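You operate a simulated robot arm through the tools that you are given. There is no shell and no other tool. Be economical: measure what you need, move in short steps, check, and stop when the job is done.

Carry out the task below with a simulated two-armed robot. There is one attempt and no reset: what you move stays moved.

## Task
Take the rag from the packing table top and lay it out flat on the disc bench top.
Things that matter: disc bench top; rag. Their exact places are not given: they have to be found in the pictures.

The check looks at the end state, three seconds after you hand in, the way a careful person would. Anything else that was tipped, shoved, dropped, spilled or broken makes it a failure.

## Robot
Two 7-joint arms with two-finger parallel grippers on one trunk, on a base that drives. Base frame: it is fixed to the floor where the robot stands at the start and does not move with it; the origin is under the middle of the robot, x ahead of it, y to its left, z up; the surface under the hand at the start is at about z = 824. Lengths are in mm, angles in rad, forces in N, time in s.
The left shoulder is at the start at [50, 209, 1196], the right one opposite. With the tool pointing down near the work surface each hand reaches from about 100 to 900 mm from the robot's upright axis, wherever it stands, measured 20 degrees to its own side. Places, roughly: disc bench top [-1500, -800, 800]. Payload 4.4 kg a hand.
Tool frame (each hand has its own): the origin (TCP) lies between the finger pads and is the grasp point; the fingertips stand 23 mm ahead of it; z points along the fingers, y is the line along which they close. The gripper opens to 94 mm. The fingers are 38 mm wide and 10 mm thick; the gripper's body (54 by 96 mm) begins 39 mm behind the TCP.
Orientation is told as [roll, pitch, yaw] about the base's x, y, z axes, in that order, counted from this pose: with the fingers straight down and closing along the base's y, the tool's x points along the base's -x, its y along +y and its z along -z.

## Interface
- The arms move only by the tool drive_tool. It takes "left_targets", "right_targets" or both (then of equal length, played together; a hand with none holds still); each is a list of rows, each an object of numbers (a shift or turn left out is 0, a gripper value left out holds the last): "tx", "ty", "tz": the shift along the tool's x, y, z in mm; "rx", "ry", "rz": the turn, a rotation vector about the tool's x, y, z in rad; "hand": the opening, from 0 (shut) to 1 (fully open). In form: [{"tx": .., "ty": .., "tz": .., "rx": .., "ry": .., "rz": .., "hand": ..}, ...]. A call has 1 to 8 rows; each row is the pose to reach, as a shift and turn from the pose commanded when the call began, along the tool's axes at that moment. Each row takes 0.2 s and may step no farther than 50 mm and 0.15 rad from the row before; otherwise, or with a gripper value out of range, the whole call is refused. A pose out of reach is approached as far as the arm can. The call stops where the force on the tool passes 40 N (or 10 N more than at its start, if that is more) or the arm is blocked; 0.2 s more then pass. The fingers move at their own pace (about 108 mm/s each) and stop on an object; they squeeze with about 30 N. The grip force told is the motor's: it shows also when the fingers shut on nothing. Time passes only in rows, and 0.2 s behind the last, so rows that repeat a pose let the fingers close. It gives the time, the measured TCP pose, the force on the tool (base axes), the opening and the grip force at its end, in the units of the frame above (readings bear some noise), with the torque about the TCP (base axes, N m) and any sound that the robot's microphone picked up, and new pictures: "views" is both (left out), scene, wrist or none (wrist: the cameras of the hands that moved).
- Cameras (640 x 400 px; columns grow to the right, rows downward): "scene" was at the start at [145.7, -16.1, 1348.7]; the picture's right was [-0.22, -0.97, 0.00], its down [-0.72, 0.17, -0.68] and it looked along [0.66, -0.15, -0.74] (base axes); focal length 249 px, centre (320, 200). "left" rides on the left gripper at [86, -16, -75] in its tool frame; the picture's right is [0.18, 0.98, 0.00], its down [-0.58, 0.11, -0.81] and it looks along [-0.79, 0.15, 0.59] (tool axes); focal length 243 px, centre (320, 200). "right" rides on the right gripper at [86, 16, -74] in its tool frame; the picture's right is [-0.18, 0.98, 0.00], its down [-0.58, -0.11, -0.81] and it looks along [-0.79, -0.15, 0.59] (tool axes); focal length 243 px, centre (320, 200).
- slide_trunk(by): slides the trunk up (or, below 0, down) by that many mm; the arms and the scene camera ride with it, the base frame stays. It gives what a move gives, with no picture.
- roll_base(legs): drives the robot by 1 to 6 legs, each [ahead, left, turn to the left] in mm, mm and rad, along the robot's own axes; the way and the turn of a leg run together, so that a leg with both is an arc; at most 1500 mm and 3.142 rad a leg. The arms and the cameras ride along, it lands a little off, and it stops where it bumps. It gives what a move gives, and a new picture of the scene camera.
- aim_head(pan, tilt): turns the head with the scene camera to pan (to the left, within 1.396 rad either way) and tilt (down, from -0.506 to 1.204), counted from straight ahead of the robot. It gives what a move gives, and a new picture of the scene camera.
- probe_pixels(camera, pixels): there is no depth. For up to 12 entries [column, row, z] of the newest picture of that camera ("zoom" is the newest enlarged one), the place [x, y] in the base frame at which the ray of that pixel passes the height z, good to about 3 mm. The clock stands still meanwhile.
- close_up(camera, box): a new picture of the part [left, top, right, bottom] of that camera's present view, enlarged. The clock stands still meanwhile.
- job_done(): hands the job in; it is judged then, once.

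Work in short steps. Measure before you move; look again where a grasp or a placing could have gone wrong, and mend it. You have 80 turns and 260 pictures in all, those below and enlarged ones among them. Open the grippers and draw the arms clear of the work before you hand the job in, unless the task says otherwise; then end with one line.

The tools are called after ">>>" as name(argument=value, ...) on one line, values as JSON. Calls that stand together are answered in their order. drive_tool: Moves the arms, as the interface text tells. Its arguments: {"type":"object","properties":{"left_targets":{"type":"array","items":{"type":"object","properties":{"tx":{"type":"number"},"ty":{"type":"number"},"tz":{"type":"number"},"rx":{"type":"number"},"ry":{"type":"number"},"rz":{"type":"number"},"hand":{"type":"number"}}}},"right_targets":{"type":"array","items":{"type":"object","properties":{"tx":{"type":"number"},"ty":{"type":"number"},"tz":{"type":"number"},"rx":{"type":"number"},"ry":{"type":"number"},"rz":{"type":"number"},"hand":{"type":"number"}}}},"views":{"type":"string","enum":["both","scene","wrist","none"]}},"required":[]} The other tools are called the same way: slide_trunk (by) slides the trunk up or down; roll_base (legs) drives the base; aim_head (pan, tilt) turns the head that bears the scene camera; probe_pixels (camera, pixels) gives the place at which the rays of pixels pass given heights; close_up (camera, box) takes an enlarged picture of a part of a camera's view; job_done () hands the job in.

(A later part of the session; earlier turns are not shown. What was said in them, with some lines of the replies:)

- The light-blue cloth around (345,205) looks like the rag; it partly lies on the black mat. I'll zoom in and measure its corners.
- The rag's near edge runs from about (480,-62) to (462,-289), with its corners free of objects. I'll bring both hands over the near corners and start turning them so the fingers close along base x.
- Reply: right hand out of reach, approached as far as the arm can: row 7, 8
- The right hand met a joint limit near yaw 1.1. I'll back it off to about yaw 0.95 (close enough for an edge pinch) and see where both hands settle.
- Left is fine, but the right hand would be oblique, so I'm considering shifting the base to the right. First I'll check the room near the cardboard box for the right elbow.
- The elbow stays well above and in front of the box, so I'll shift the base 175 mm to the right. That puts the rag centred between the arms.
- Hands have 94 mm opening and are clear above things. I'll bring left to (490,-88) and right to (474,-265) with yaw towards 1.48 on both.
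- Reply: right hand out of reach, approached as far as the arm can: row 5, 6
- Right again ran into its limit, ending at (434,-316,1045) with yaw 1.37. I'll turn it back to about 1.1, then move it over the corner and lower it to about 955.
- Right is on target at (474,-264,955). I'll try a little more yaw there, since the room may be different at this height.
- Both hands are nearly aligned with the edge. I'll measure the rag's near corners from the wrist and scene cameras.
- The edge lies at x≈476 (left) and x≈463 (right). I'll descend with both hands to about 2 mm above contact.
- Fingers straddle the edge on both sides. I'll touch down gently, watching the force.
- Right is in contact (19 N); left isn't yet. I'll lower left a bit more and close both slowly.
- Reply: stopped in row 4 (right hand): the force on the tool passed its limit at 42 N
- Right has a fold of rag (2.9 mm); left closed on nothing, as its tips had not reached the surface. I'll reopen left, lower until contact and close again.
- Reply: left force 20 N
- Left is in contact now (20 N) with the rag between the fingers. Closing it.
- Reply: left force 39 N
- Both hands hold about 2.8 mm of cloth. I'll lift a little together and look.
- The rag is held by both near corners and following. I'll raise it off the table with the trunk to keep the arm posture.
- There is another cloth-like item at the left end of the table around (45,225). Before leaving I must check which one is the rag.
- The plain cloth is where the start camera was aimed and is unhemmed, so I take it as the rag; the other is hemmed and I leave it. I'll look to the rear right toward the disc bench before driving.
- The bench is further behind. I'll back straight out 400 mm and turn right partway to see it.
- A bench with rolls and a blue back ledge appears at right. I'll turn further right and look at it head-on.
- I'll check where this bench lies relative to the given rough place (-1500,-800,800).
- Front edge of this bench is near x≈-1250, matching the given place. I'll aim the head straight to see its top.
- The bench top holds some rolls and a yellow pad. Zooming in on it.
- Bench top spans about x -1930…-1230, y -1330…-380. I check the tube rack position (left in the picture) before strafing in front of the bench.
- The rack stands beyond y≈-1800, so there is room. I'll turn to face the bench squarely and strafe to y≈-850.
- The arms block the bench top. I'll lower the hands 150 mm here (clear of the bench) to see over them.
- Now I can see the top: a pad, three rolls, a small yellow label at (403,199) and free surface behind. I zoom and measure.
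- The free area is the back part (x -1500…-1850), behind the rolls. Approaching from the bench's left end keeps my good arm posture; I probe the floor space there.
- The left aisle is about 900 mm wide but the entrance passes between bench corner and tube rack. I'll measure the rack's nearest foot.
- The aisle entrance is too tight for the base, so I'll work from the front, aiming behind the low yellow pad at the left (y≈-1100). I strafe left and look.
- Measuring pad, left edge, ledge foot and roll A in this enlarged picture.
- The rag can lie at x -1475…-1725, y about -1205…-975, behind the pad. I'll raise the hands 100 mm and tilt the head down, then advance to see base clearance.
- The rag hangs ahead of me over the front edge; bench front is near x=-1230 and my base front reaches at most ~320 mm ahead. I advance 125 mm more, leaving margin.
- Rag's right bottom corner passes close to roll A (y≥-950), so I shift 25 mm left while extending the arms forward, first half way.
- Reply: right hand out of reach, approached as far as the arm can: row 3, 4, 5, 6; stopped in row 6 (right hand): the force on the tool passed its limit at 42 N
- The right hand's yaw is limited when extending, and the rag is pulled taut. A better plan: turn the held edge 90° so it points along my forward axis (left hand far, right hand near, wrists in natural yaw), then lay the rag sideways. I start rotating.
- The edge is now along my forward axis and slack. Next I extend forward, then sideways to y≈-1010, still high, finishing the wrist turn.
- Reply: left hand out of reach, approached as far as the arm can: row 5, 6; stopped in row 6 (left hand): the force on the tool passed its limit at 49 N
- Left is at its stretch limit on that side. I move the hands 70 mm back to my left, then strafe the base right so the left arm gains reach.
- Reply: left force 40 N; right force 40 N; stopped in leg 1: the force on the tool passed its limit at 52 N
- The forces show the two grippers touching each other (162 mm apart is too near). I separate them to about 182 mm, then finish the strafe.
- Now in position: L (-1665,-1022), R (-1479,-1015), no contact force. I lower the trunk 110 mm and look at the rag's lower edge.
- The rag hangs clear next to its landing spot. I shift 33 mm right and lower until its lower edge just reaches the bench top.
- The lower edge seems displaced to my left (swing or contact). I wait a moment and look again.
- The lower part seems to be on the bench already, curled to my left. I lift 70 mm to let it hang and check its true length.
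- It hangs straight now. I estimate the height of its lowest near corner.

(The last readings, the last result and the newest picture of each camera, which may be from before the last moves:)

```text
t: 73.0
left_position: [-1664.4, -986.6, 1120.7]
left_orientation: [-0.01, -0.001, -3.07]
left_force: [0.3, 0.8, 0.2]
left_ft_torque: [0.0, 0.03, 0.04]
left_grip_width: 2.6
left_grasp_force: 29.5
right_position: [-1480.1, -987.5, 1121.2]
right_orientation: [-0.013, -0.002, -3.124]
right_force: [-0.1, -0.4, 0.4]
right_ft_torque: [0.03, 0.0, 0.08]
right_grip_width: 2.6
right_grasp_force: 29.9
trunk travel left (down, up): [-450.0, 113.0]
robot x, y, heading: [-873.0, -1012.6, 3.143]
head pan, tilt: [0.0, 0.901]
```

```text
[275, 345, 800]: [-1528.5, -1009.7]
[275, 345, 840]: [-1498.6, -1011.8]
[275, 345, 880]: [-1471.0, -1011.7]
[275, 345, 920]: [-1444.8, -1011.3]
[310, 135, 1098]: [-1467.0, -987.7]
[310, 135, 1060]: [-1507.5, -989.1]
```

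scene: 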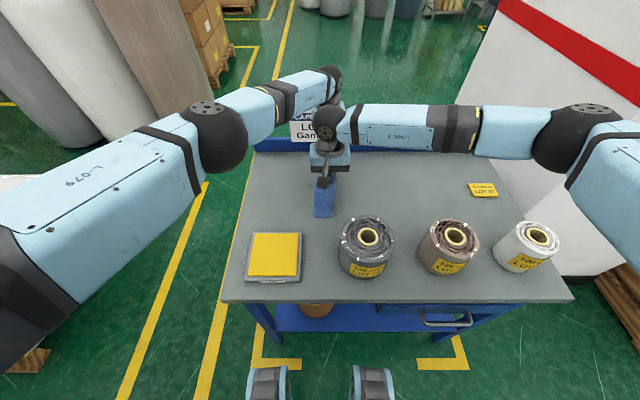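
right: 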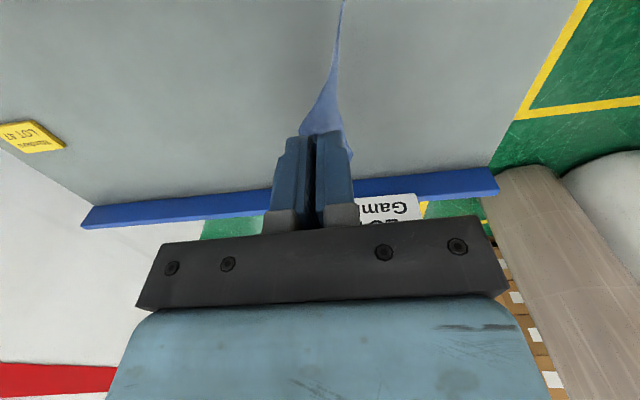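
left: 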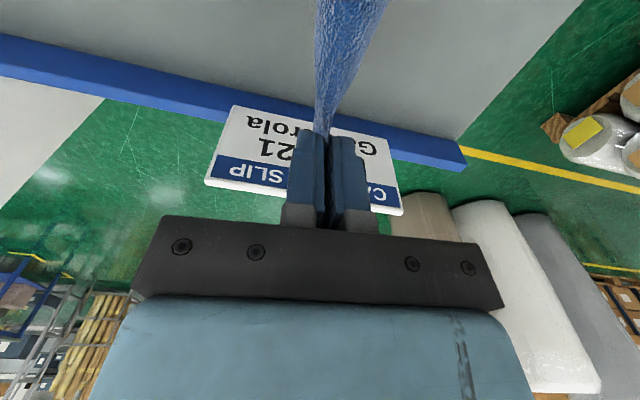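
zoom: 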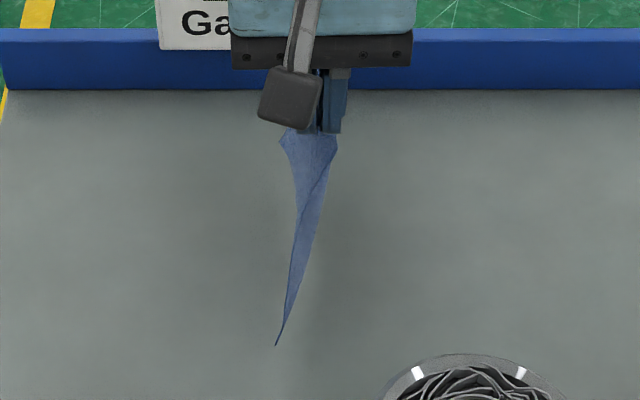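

Contact height is about TCP 1050. I shift right 22 mm and let it settle, then lay in one flowing move to the left so the lower edge trails to the right.

>>> drive_tool(left_targets=[{"tx": 1, "ty": -11}, {"tx": 1.5, "ty": -22}, {"tx": 1.5, "ty": -22}, {"tx": 1.5, "ty": -22}, {"tx": 1.5, "ty": -22}, {"tx": 1.5, "ty": -22}, {"tx": 1.5, "ty": -22}], right_targets=[{"ty": -11}, {"ty": -22}, {"ty": -22}, {"ty": -22}, {"ty": -22}, {"ty": -22}, {"ty": -22}], views="none")

>>> drive_tool(left_targets=[{"tx": -2.1, "ty": 30, "tz": 16}, {"tx": -4.3, "ty": 60, "tz": 49}, {"tx": -6.4, "ty": 90, "tz": 81}, {"tx": -8.9, "ty": 125, "tz": 106}, {"tx": -11.6, "ty": 163, "tz": 136}, {"tx": -13.8, "ty": 195, "tz": 171}, {"tx": -15.6, "ty": 218, "tz": 210}, {"tx": -17, "ty": 238, "tz": 250}], right_targets=[{"tx": -0.6, "ty": 30, "tz": 16}, {"tx": -1.2, "ty": 60, "tz": 49}, {"tx": -1.8, "ty": 90, "tz": 81}, {"tx": -2.5, "ty": 125, "tz": 106}, {"tx": -3.3, "ty": 163, "tz": 136}, {"tx": -3.9, "ty": 195, "tz": 171}, {"tx": -4.4, "ty": 218, "tz": 210}, {"tx": -4.8, "ty": 238, "tz": 250}])

>>> close_up(camera="scene", box=[220, 120, 420, 280])

```text
t: 74.6
left_position: [-1663.9, -965.4, 1119.1]
left_orientation: [-0.009, -0.003, -3.07]
left_force: [0.3, 0.5, 0.2]
left_ft_torque: [-0.01, 0.0, 0.03]
left_grip_width: 2.3
left_grasp_force: 29.5
right_position: [-1478.7, -965.9, 1121.1]
right_orientation: [-0.011, -0.003, -3.121]
right_force: [0.1, 0.2, -0.2]
right_ft_torque: [0.03, -0.03, 0.05]
right_grip_width: 3.1
right_grasp_force: 29.8
trunk travel left (down, up): [-450.0, 113.0]
robot x, y, heading: [-872.7, -1009.2, 3.138]
head pan, tilt: [0.0, 0.901]
```

```text
t: 76.4
left_position: [-1662.7, -1203.1, 874.1]
left_orientation: [-0.007, -0.008, -3.07]
left_force: [-1.2, 0.2, 4.4]
left_ft_torque: [0.06, 0.09, 0.01]
left_grip_width: 2.6
left_grasp_force: 30.4
right_position: [-1478.6, -1199.7, 873.6]
right_orientation: [-0.009, -0.012, -3.123]
right_force: [-3.2, -2.1, 24.5]
right_ft_torque: [0.05, 0.15, 0.05]
right_grip_width: 2.4
right_grasp_force: 29.9
trunk travel left (down, up): [-450.0, 113.0]
robot x, y, heading: [-874.6, -1009.3, 3.14]
head pan, tilt: [0.0, 0.901]
```

scene: 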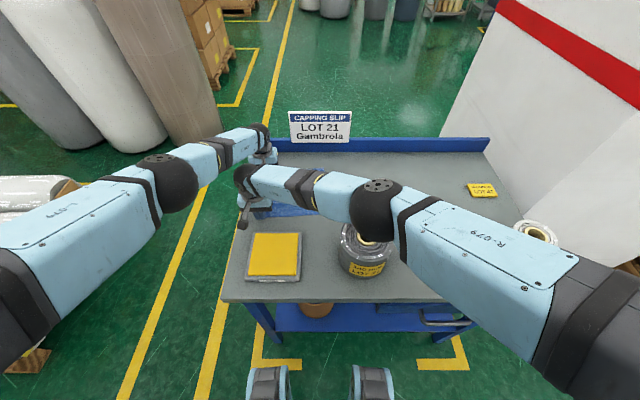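
right: 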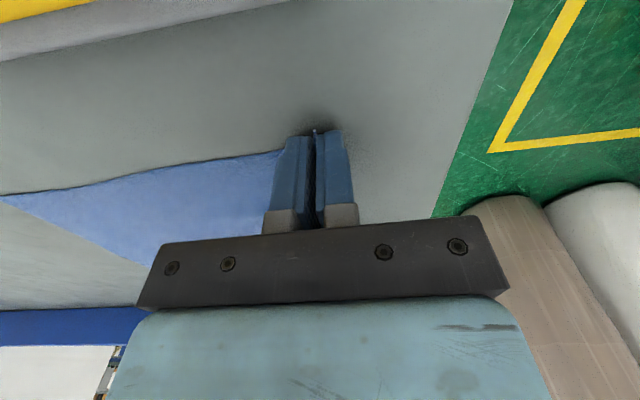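
left: 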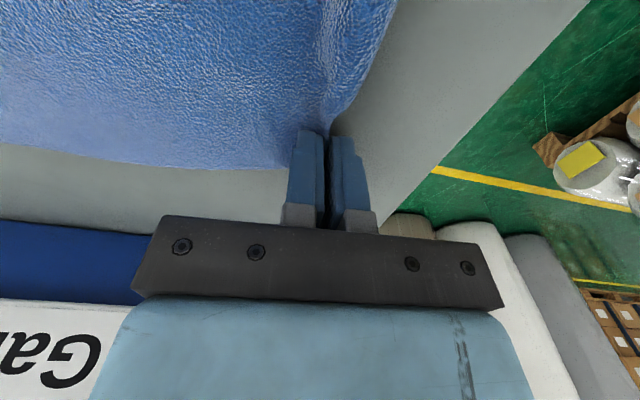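

```text
2.50 times, centred on (320, 200) of scene
```

zoom: 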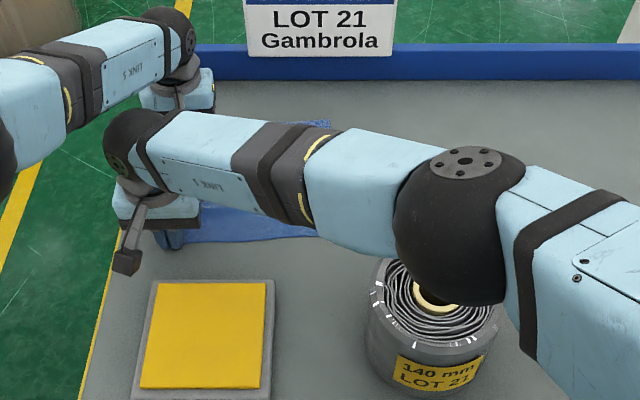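

Fingertips now touch the bench (surface near z≈850), and the rag stretches out to my right. I lift 4 mm and pull gently 18 mm left to take out the slack, then look.

>>> drive_tool(left_targets=[{"tz": -3}, {"tz": -3, "ty": 6, "tx": -0.4}, {"tz": -3, "ty": 12, "tx": -0.8}, {"tz": -3, "ty": 18, "tx": -1.2}], right_targets=[{"tz": -4}, {"tz": -4, "ty": 6}, {"tz": -4, "ty": 12}, {"tz": -4, "ty": 18}])

>>> close_up(camera="scene", box=[220, 120, 420, 280])

```text
t: 77.4
left_position: [-1662.3, -1221.4, 873.9]
left_orientation: [-0.007, -0.004, -3.07]
left_force: [-0.6, 0.7, 7.9]
left_ft_torque: [0.06, -0.01, 0.0]
left_grip_width: 2.5
left_grasp_force: 29.8
right_position: [-1478.7, -1201.1, 874.7]
right_orientation: [-0.009, -0.006, -3.122]
right_force: [0.9, -1.7, 14.8]
right_ft_torque: [0.06, -0.05, 0.04]
right_grip_width: 2.5
right_grasp_force: 29.9
right hand out of reach, approached as far as the arm can: row 2, 3, 4
trunk travel left (down, up): [-450.0, 113.0]
robot x, y, heading: [-877.1, -1012.4, 3.14]
head pan, tilt: [0.0, 0.901]
```

scene: 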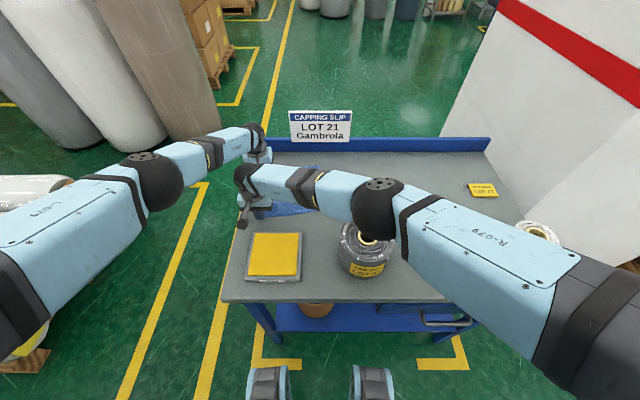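
right: 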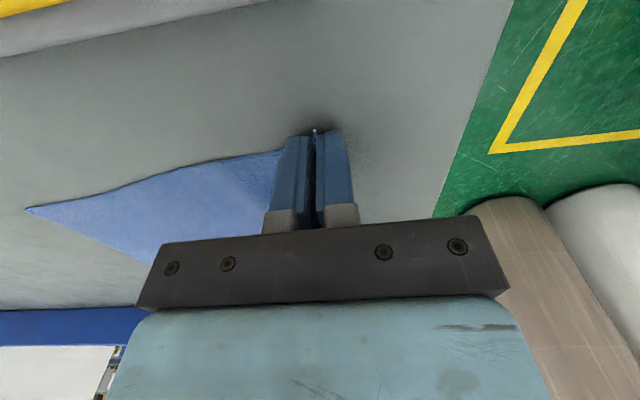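
left: 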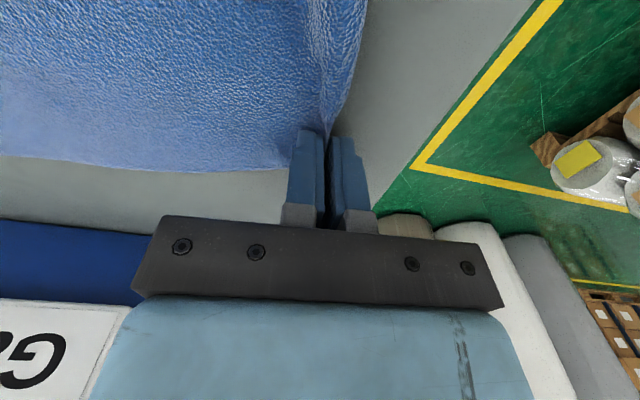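

```text
2.50 times, centred on (320, 200) of scene
```

zoom: 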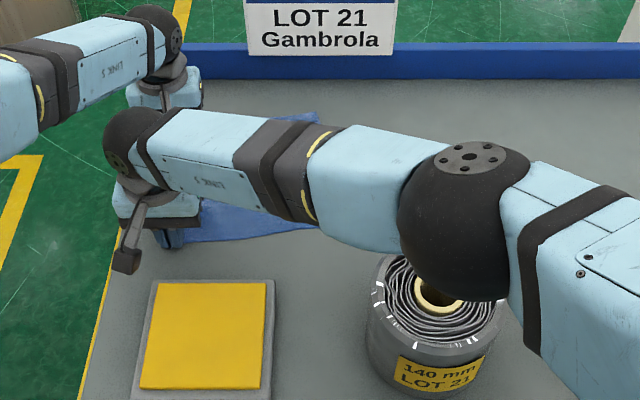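

Right can't go further left, but the rag is spread. I release both hands modestly, then raise straight up.

>>> drive_tool(left_targets=[{"hand": 0.1}, {"hand": 0.25}, {"hand": 0.25}, {"tz": -20, "hand": 0.25}, {"tz": -60}, {"tz": -100}, {"tz": -140}], right_targets=[{"hand": 0.1}, {"hand": 0.25}, {"hand": 0.25}, {"tz": -20, "hand": 0.25}, {"tz": -60}, {"tz": -100}, {"tz": -140}])

>>> close_up(camera="scene", box=[220, 120, 420, 280])

```text
t: 79.0
left_position: [-1663.0, -1222.1, 1013.5]
left_orientation: [-0.008, -0.003, -3.071]
left_force: [0.4, 0.0, 0.8]
left_ft_torque: [-0.03, 0.03, -0.01]
left_grip_width: 23.4
left_grasp_force: 0.0
right_position: [-1478.7, -1203.3, 1014.3]
right_orientation: [-0.012, -0.002, -3.124]
right_force: [0.0, -0.8, -0.3]
right_ft_torque: [0.01, 0.01, 0.0]
right_grip_width: 23.5
right_grasp_force: 0.0
trunk travel left (down, up): [-450.0, 113.0]
robot x, y, heading: [-877.1, -1010.6, 3.143]
head pan, tilt: [0.0, 0.901]
```

scene: 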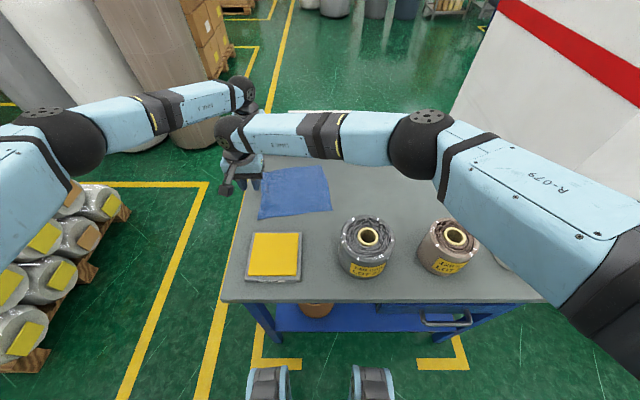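
right: 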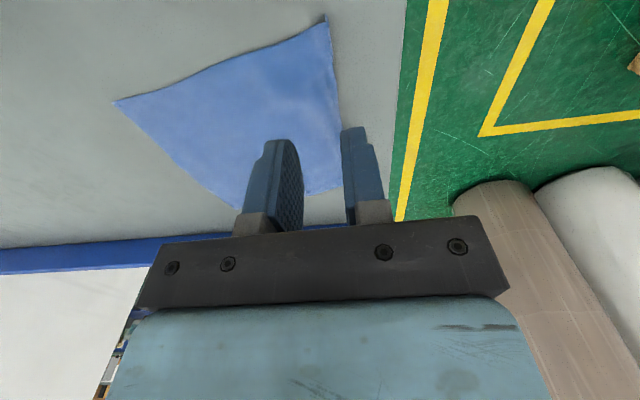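
left: 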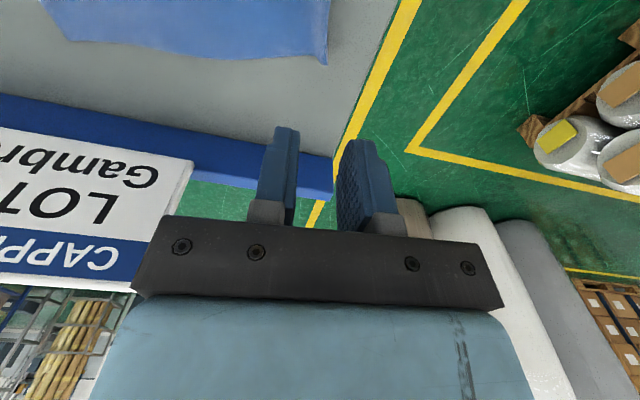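

```text
2.50 times, centred on (320, 200) of scene
```

zoom: 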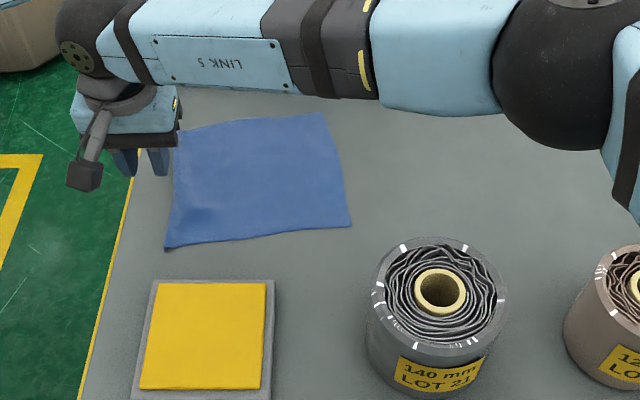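

The rag lies flat on the bench with only a tiny ruffle at its near-left corner. I raise further, back the base away and inspect closely.

>>> drive_tool(left_targets=[{"tz": -40}, {"tz": -80}, {"tz": -120}], right_targets=[{"tz": -40}, {"tz": -80}, {"tz": -120}], views="none")

>>> roll_base(legs=[[-350, 0, 0]])

>>> close_up(camera="scene", box=[220, 80, 420, 240])

```text
t: 79.8
left_position: [-1664.8, -1222.3, 1133.5]
left_orientation: [-0.009, -0.002, -3.07]
left_force: [0.2, 0.1, 0.9]
left_ft_torque: [0.01, 0.01, 0.02]
left_grip_width: 23.3
left_grasp_force: 0.1
right_position: [-1480.9, -1203.4, 1133.3]
right_orientation: [-0.012, -0.004, -3.122]
right_force: [-0.1, 0.2, 0.0]
right_ft_torque: [-0.02, -0.02, -0.01]
right_grip_width: 23.4
right_grasp_force: 0.1
trunk travel left (down, up): [-450.0, 113.0]
robot x, y, heading: [-875.7, -1011.1, 3.139]
head pan, tilt: [0.0, 0.901]
```

```text
t: 82.0
left_position: [-1322.6, -1223.0, 1133.7]
left_orientation: [-0.009, 0.0, -3.071]
left_force: [-0.2, -0.3, 0.7]
left_ft_torque: [0.0, 0.0, 0.01]
left_grip_width: 23.4
left_grasp_force: 0.0
right_position: [-1135.5, -1203.7, 1132.0]
right_orientation: [-0.013, -0.003, -3.124]
right_force: [0.1, 0.3, -0.2]
right_ft_torque: [-0.03, 0.0, -0.05]
right_grip_width: 23.2
right_grasp_force: 0.1
trunk travel left (down, up): [-450.0, 113.0]
robot x, y, heading: [-528.7, -1010.4, 3.14]
head pan, tilt: [0.0, 0.901]
```

scene: 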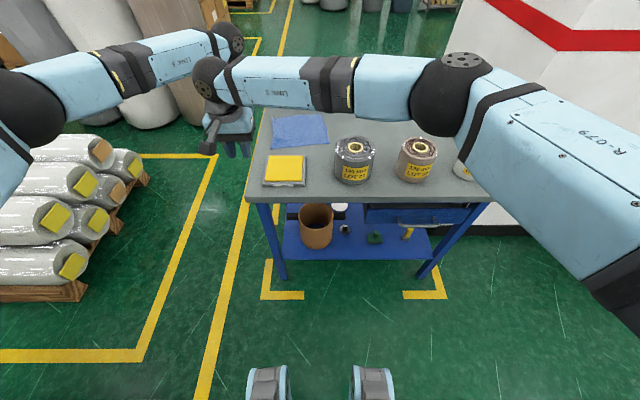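

```text
2.50 times, centred on (320, 160) of scene
```

zoom: 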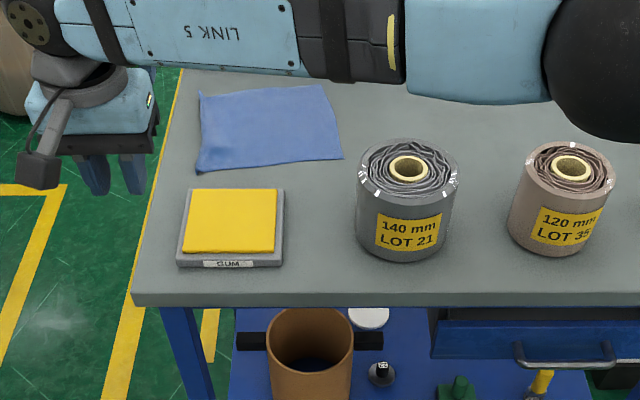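

Everything else stands untouched. I measure the rag's extent, back off further and open the grippers fully.

>>> probe_pixels(camera="zoom", pixels=[[199, 93, 850], [318, 85, 850], [343, 158, 850], [195, 172, 850]])

>>> roll_base(legs=[[-200, 0, 0]])

>>> drive_tool(left_targets=[{"hand": 1}, {"hand": 1}, {"hand": 1}], right_targets=[{"hand": 1}, {"hand": 1}, {"hand": 1}], views="scene")

>>> close_up(camera="scene", box=[240, 60, 360, 156])

```text
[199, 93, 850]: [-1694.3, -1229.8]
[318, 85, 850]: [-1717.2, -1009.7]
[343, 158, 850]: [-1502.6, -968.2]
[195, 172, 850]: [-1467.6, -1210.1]
```

```text
t: 83.6
left_position: [-1128.6, -1223.8, 1131.9]
left_orientation: [-0.008, 0.0, -3.071]
left_force: [0.2, 0.1, -0.1]
left_ft_torque: [-0.04, -0.03, 0.0]
left_grip_width: 23.6
left_grasp_force: 0.1
right_position: [-942.3, -1203.0, 1131.7]
right_orientation: [-0.012, -0.001, -3.126]
right_force: [0.0, 0.5, -0.3]
right_ft_torque: [-0.02, -0.02, 0.0]
right_grip_width: 23.5
right_grasp_force: 0.2
trunk travel left (down, up): [-450.0, 113.0]
robot x, y, heading: [-337.4, -1012.0, 3.137]
head pan, tilt: [0.0, 0.901]
```

scene: 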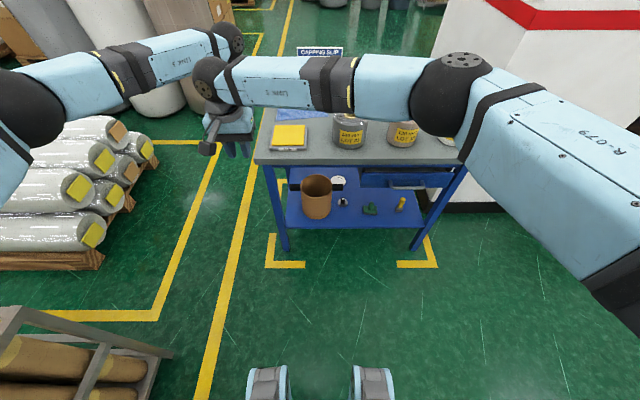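

```text
t: 84.4
left_position: [-1127.5, -1222.5, 1132.6]
left_orientation: [-0.008, -0.002, -3.072]
left_force: [-0.5, -0.4, -0.4]
left_ft_torque: [0.01, 0.01, 0.01]
left_grip_width: 93.8
left_grasp_force: 0.0
right_position: [-941.8, -1202.6, 1132.0]
right_orientation: [-0.011, -0.005, -3.127]
right_force: [-0.1, 0.0, 0.3]
right_ft_torque: [0.04, 0.02, 0.0]
right_grip_width: 94.1
right_grasp_force: 0.1
trunk travel left (down, up): [-450.0, 113.0]
robot x, y, heading: [-337.3, -1009.2, 3.135]
head pan, tilt: [0.0, 0.901]
```

scene: 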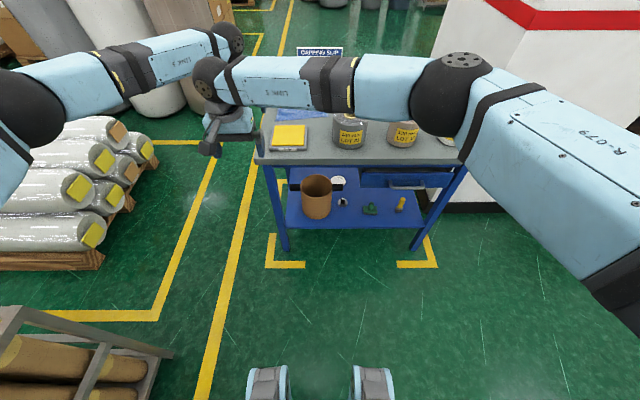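

```text
4.17 times, centred on (300, 108) of scene
```

zoom: 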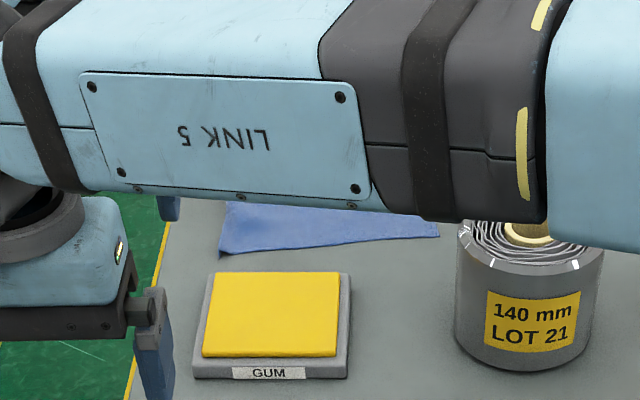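

The rag measures about 220–245 × 220–255 mm on the bench, which is its full size. It lies flat and fully supported, the arms are clear and the grippers are open, so I'm handing in.

>>> job_done()

```text
The job is handed in.
```

The rag lies flat and nearly fully spread on the disc bench top, behind the yellow pad, with only a tiny ruffle at one corner and nothing else seen to have moved. I took the plain blue cloth as the rag and left the hemmed one at the left end of the packing table.
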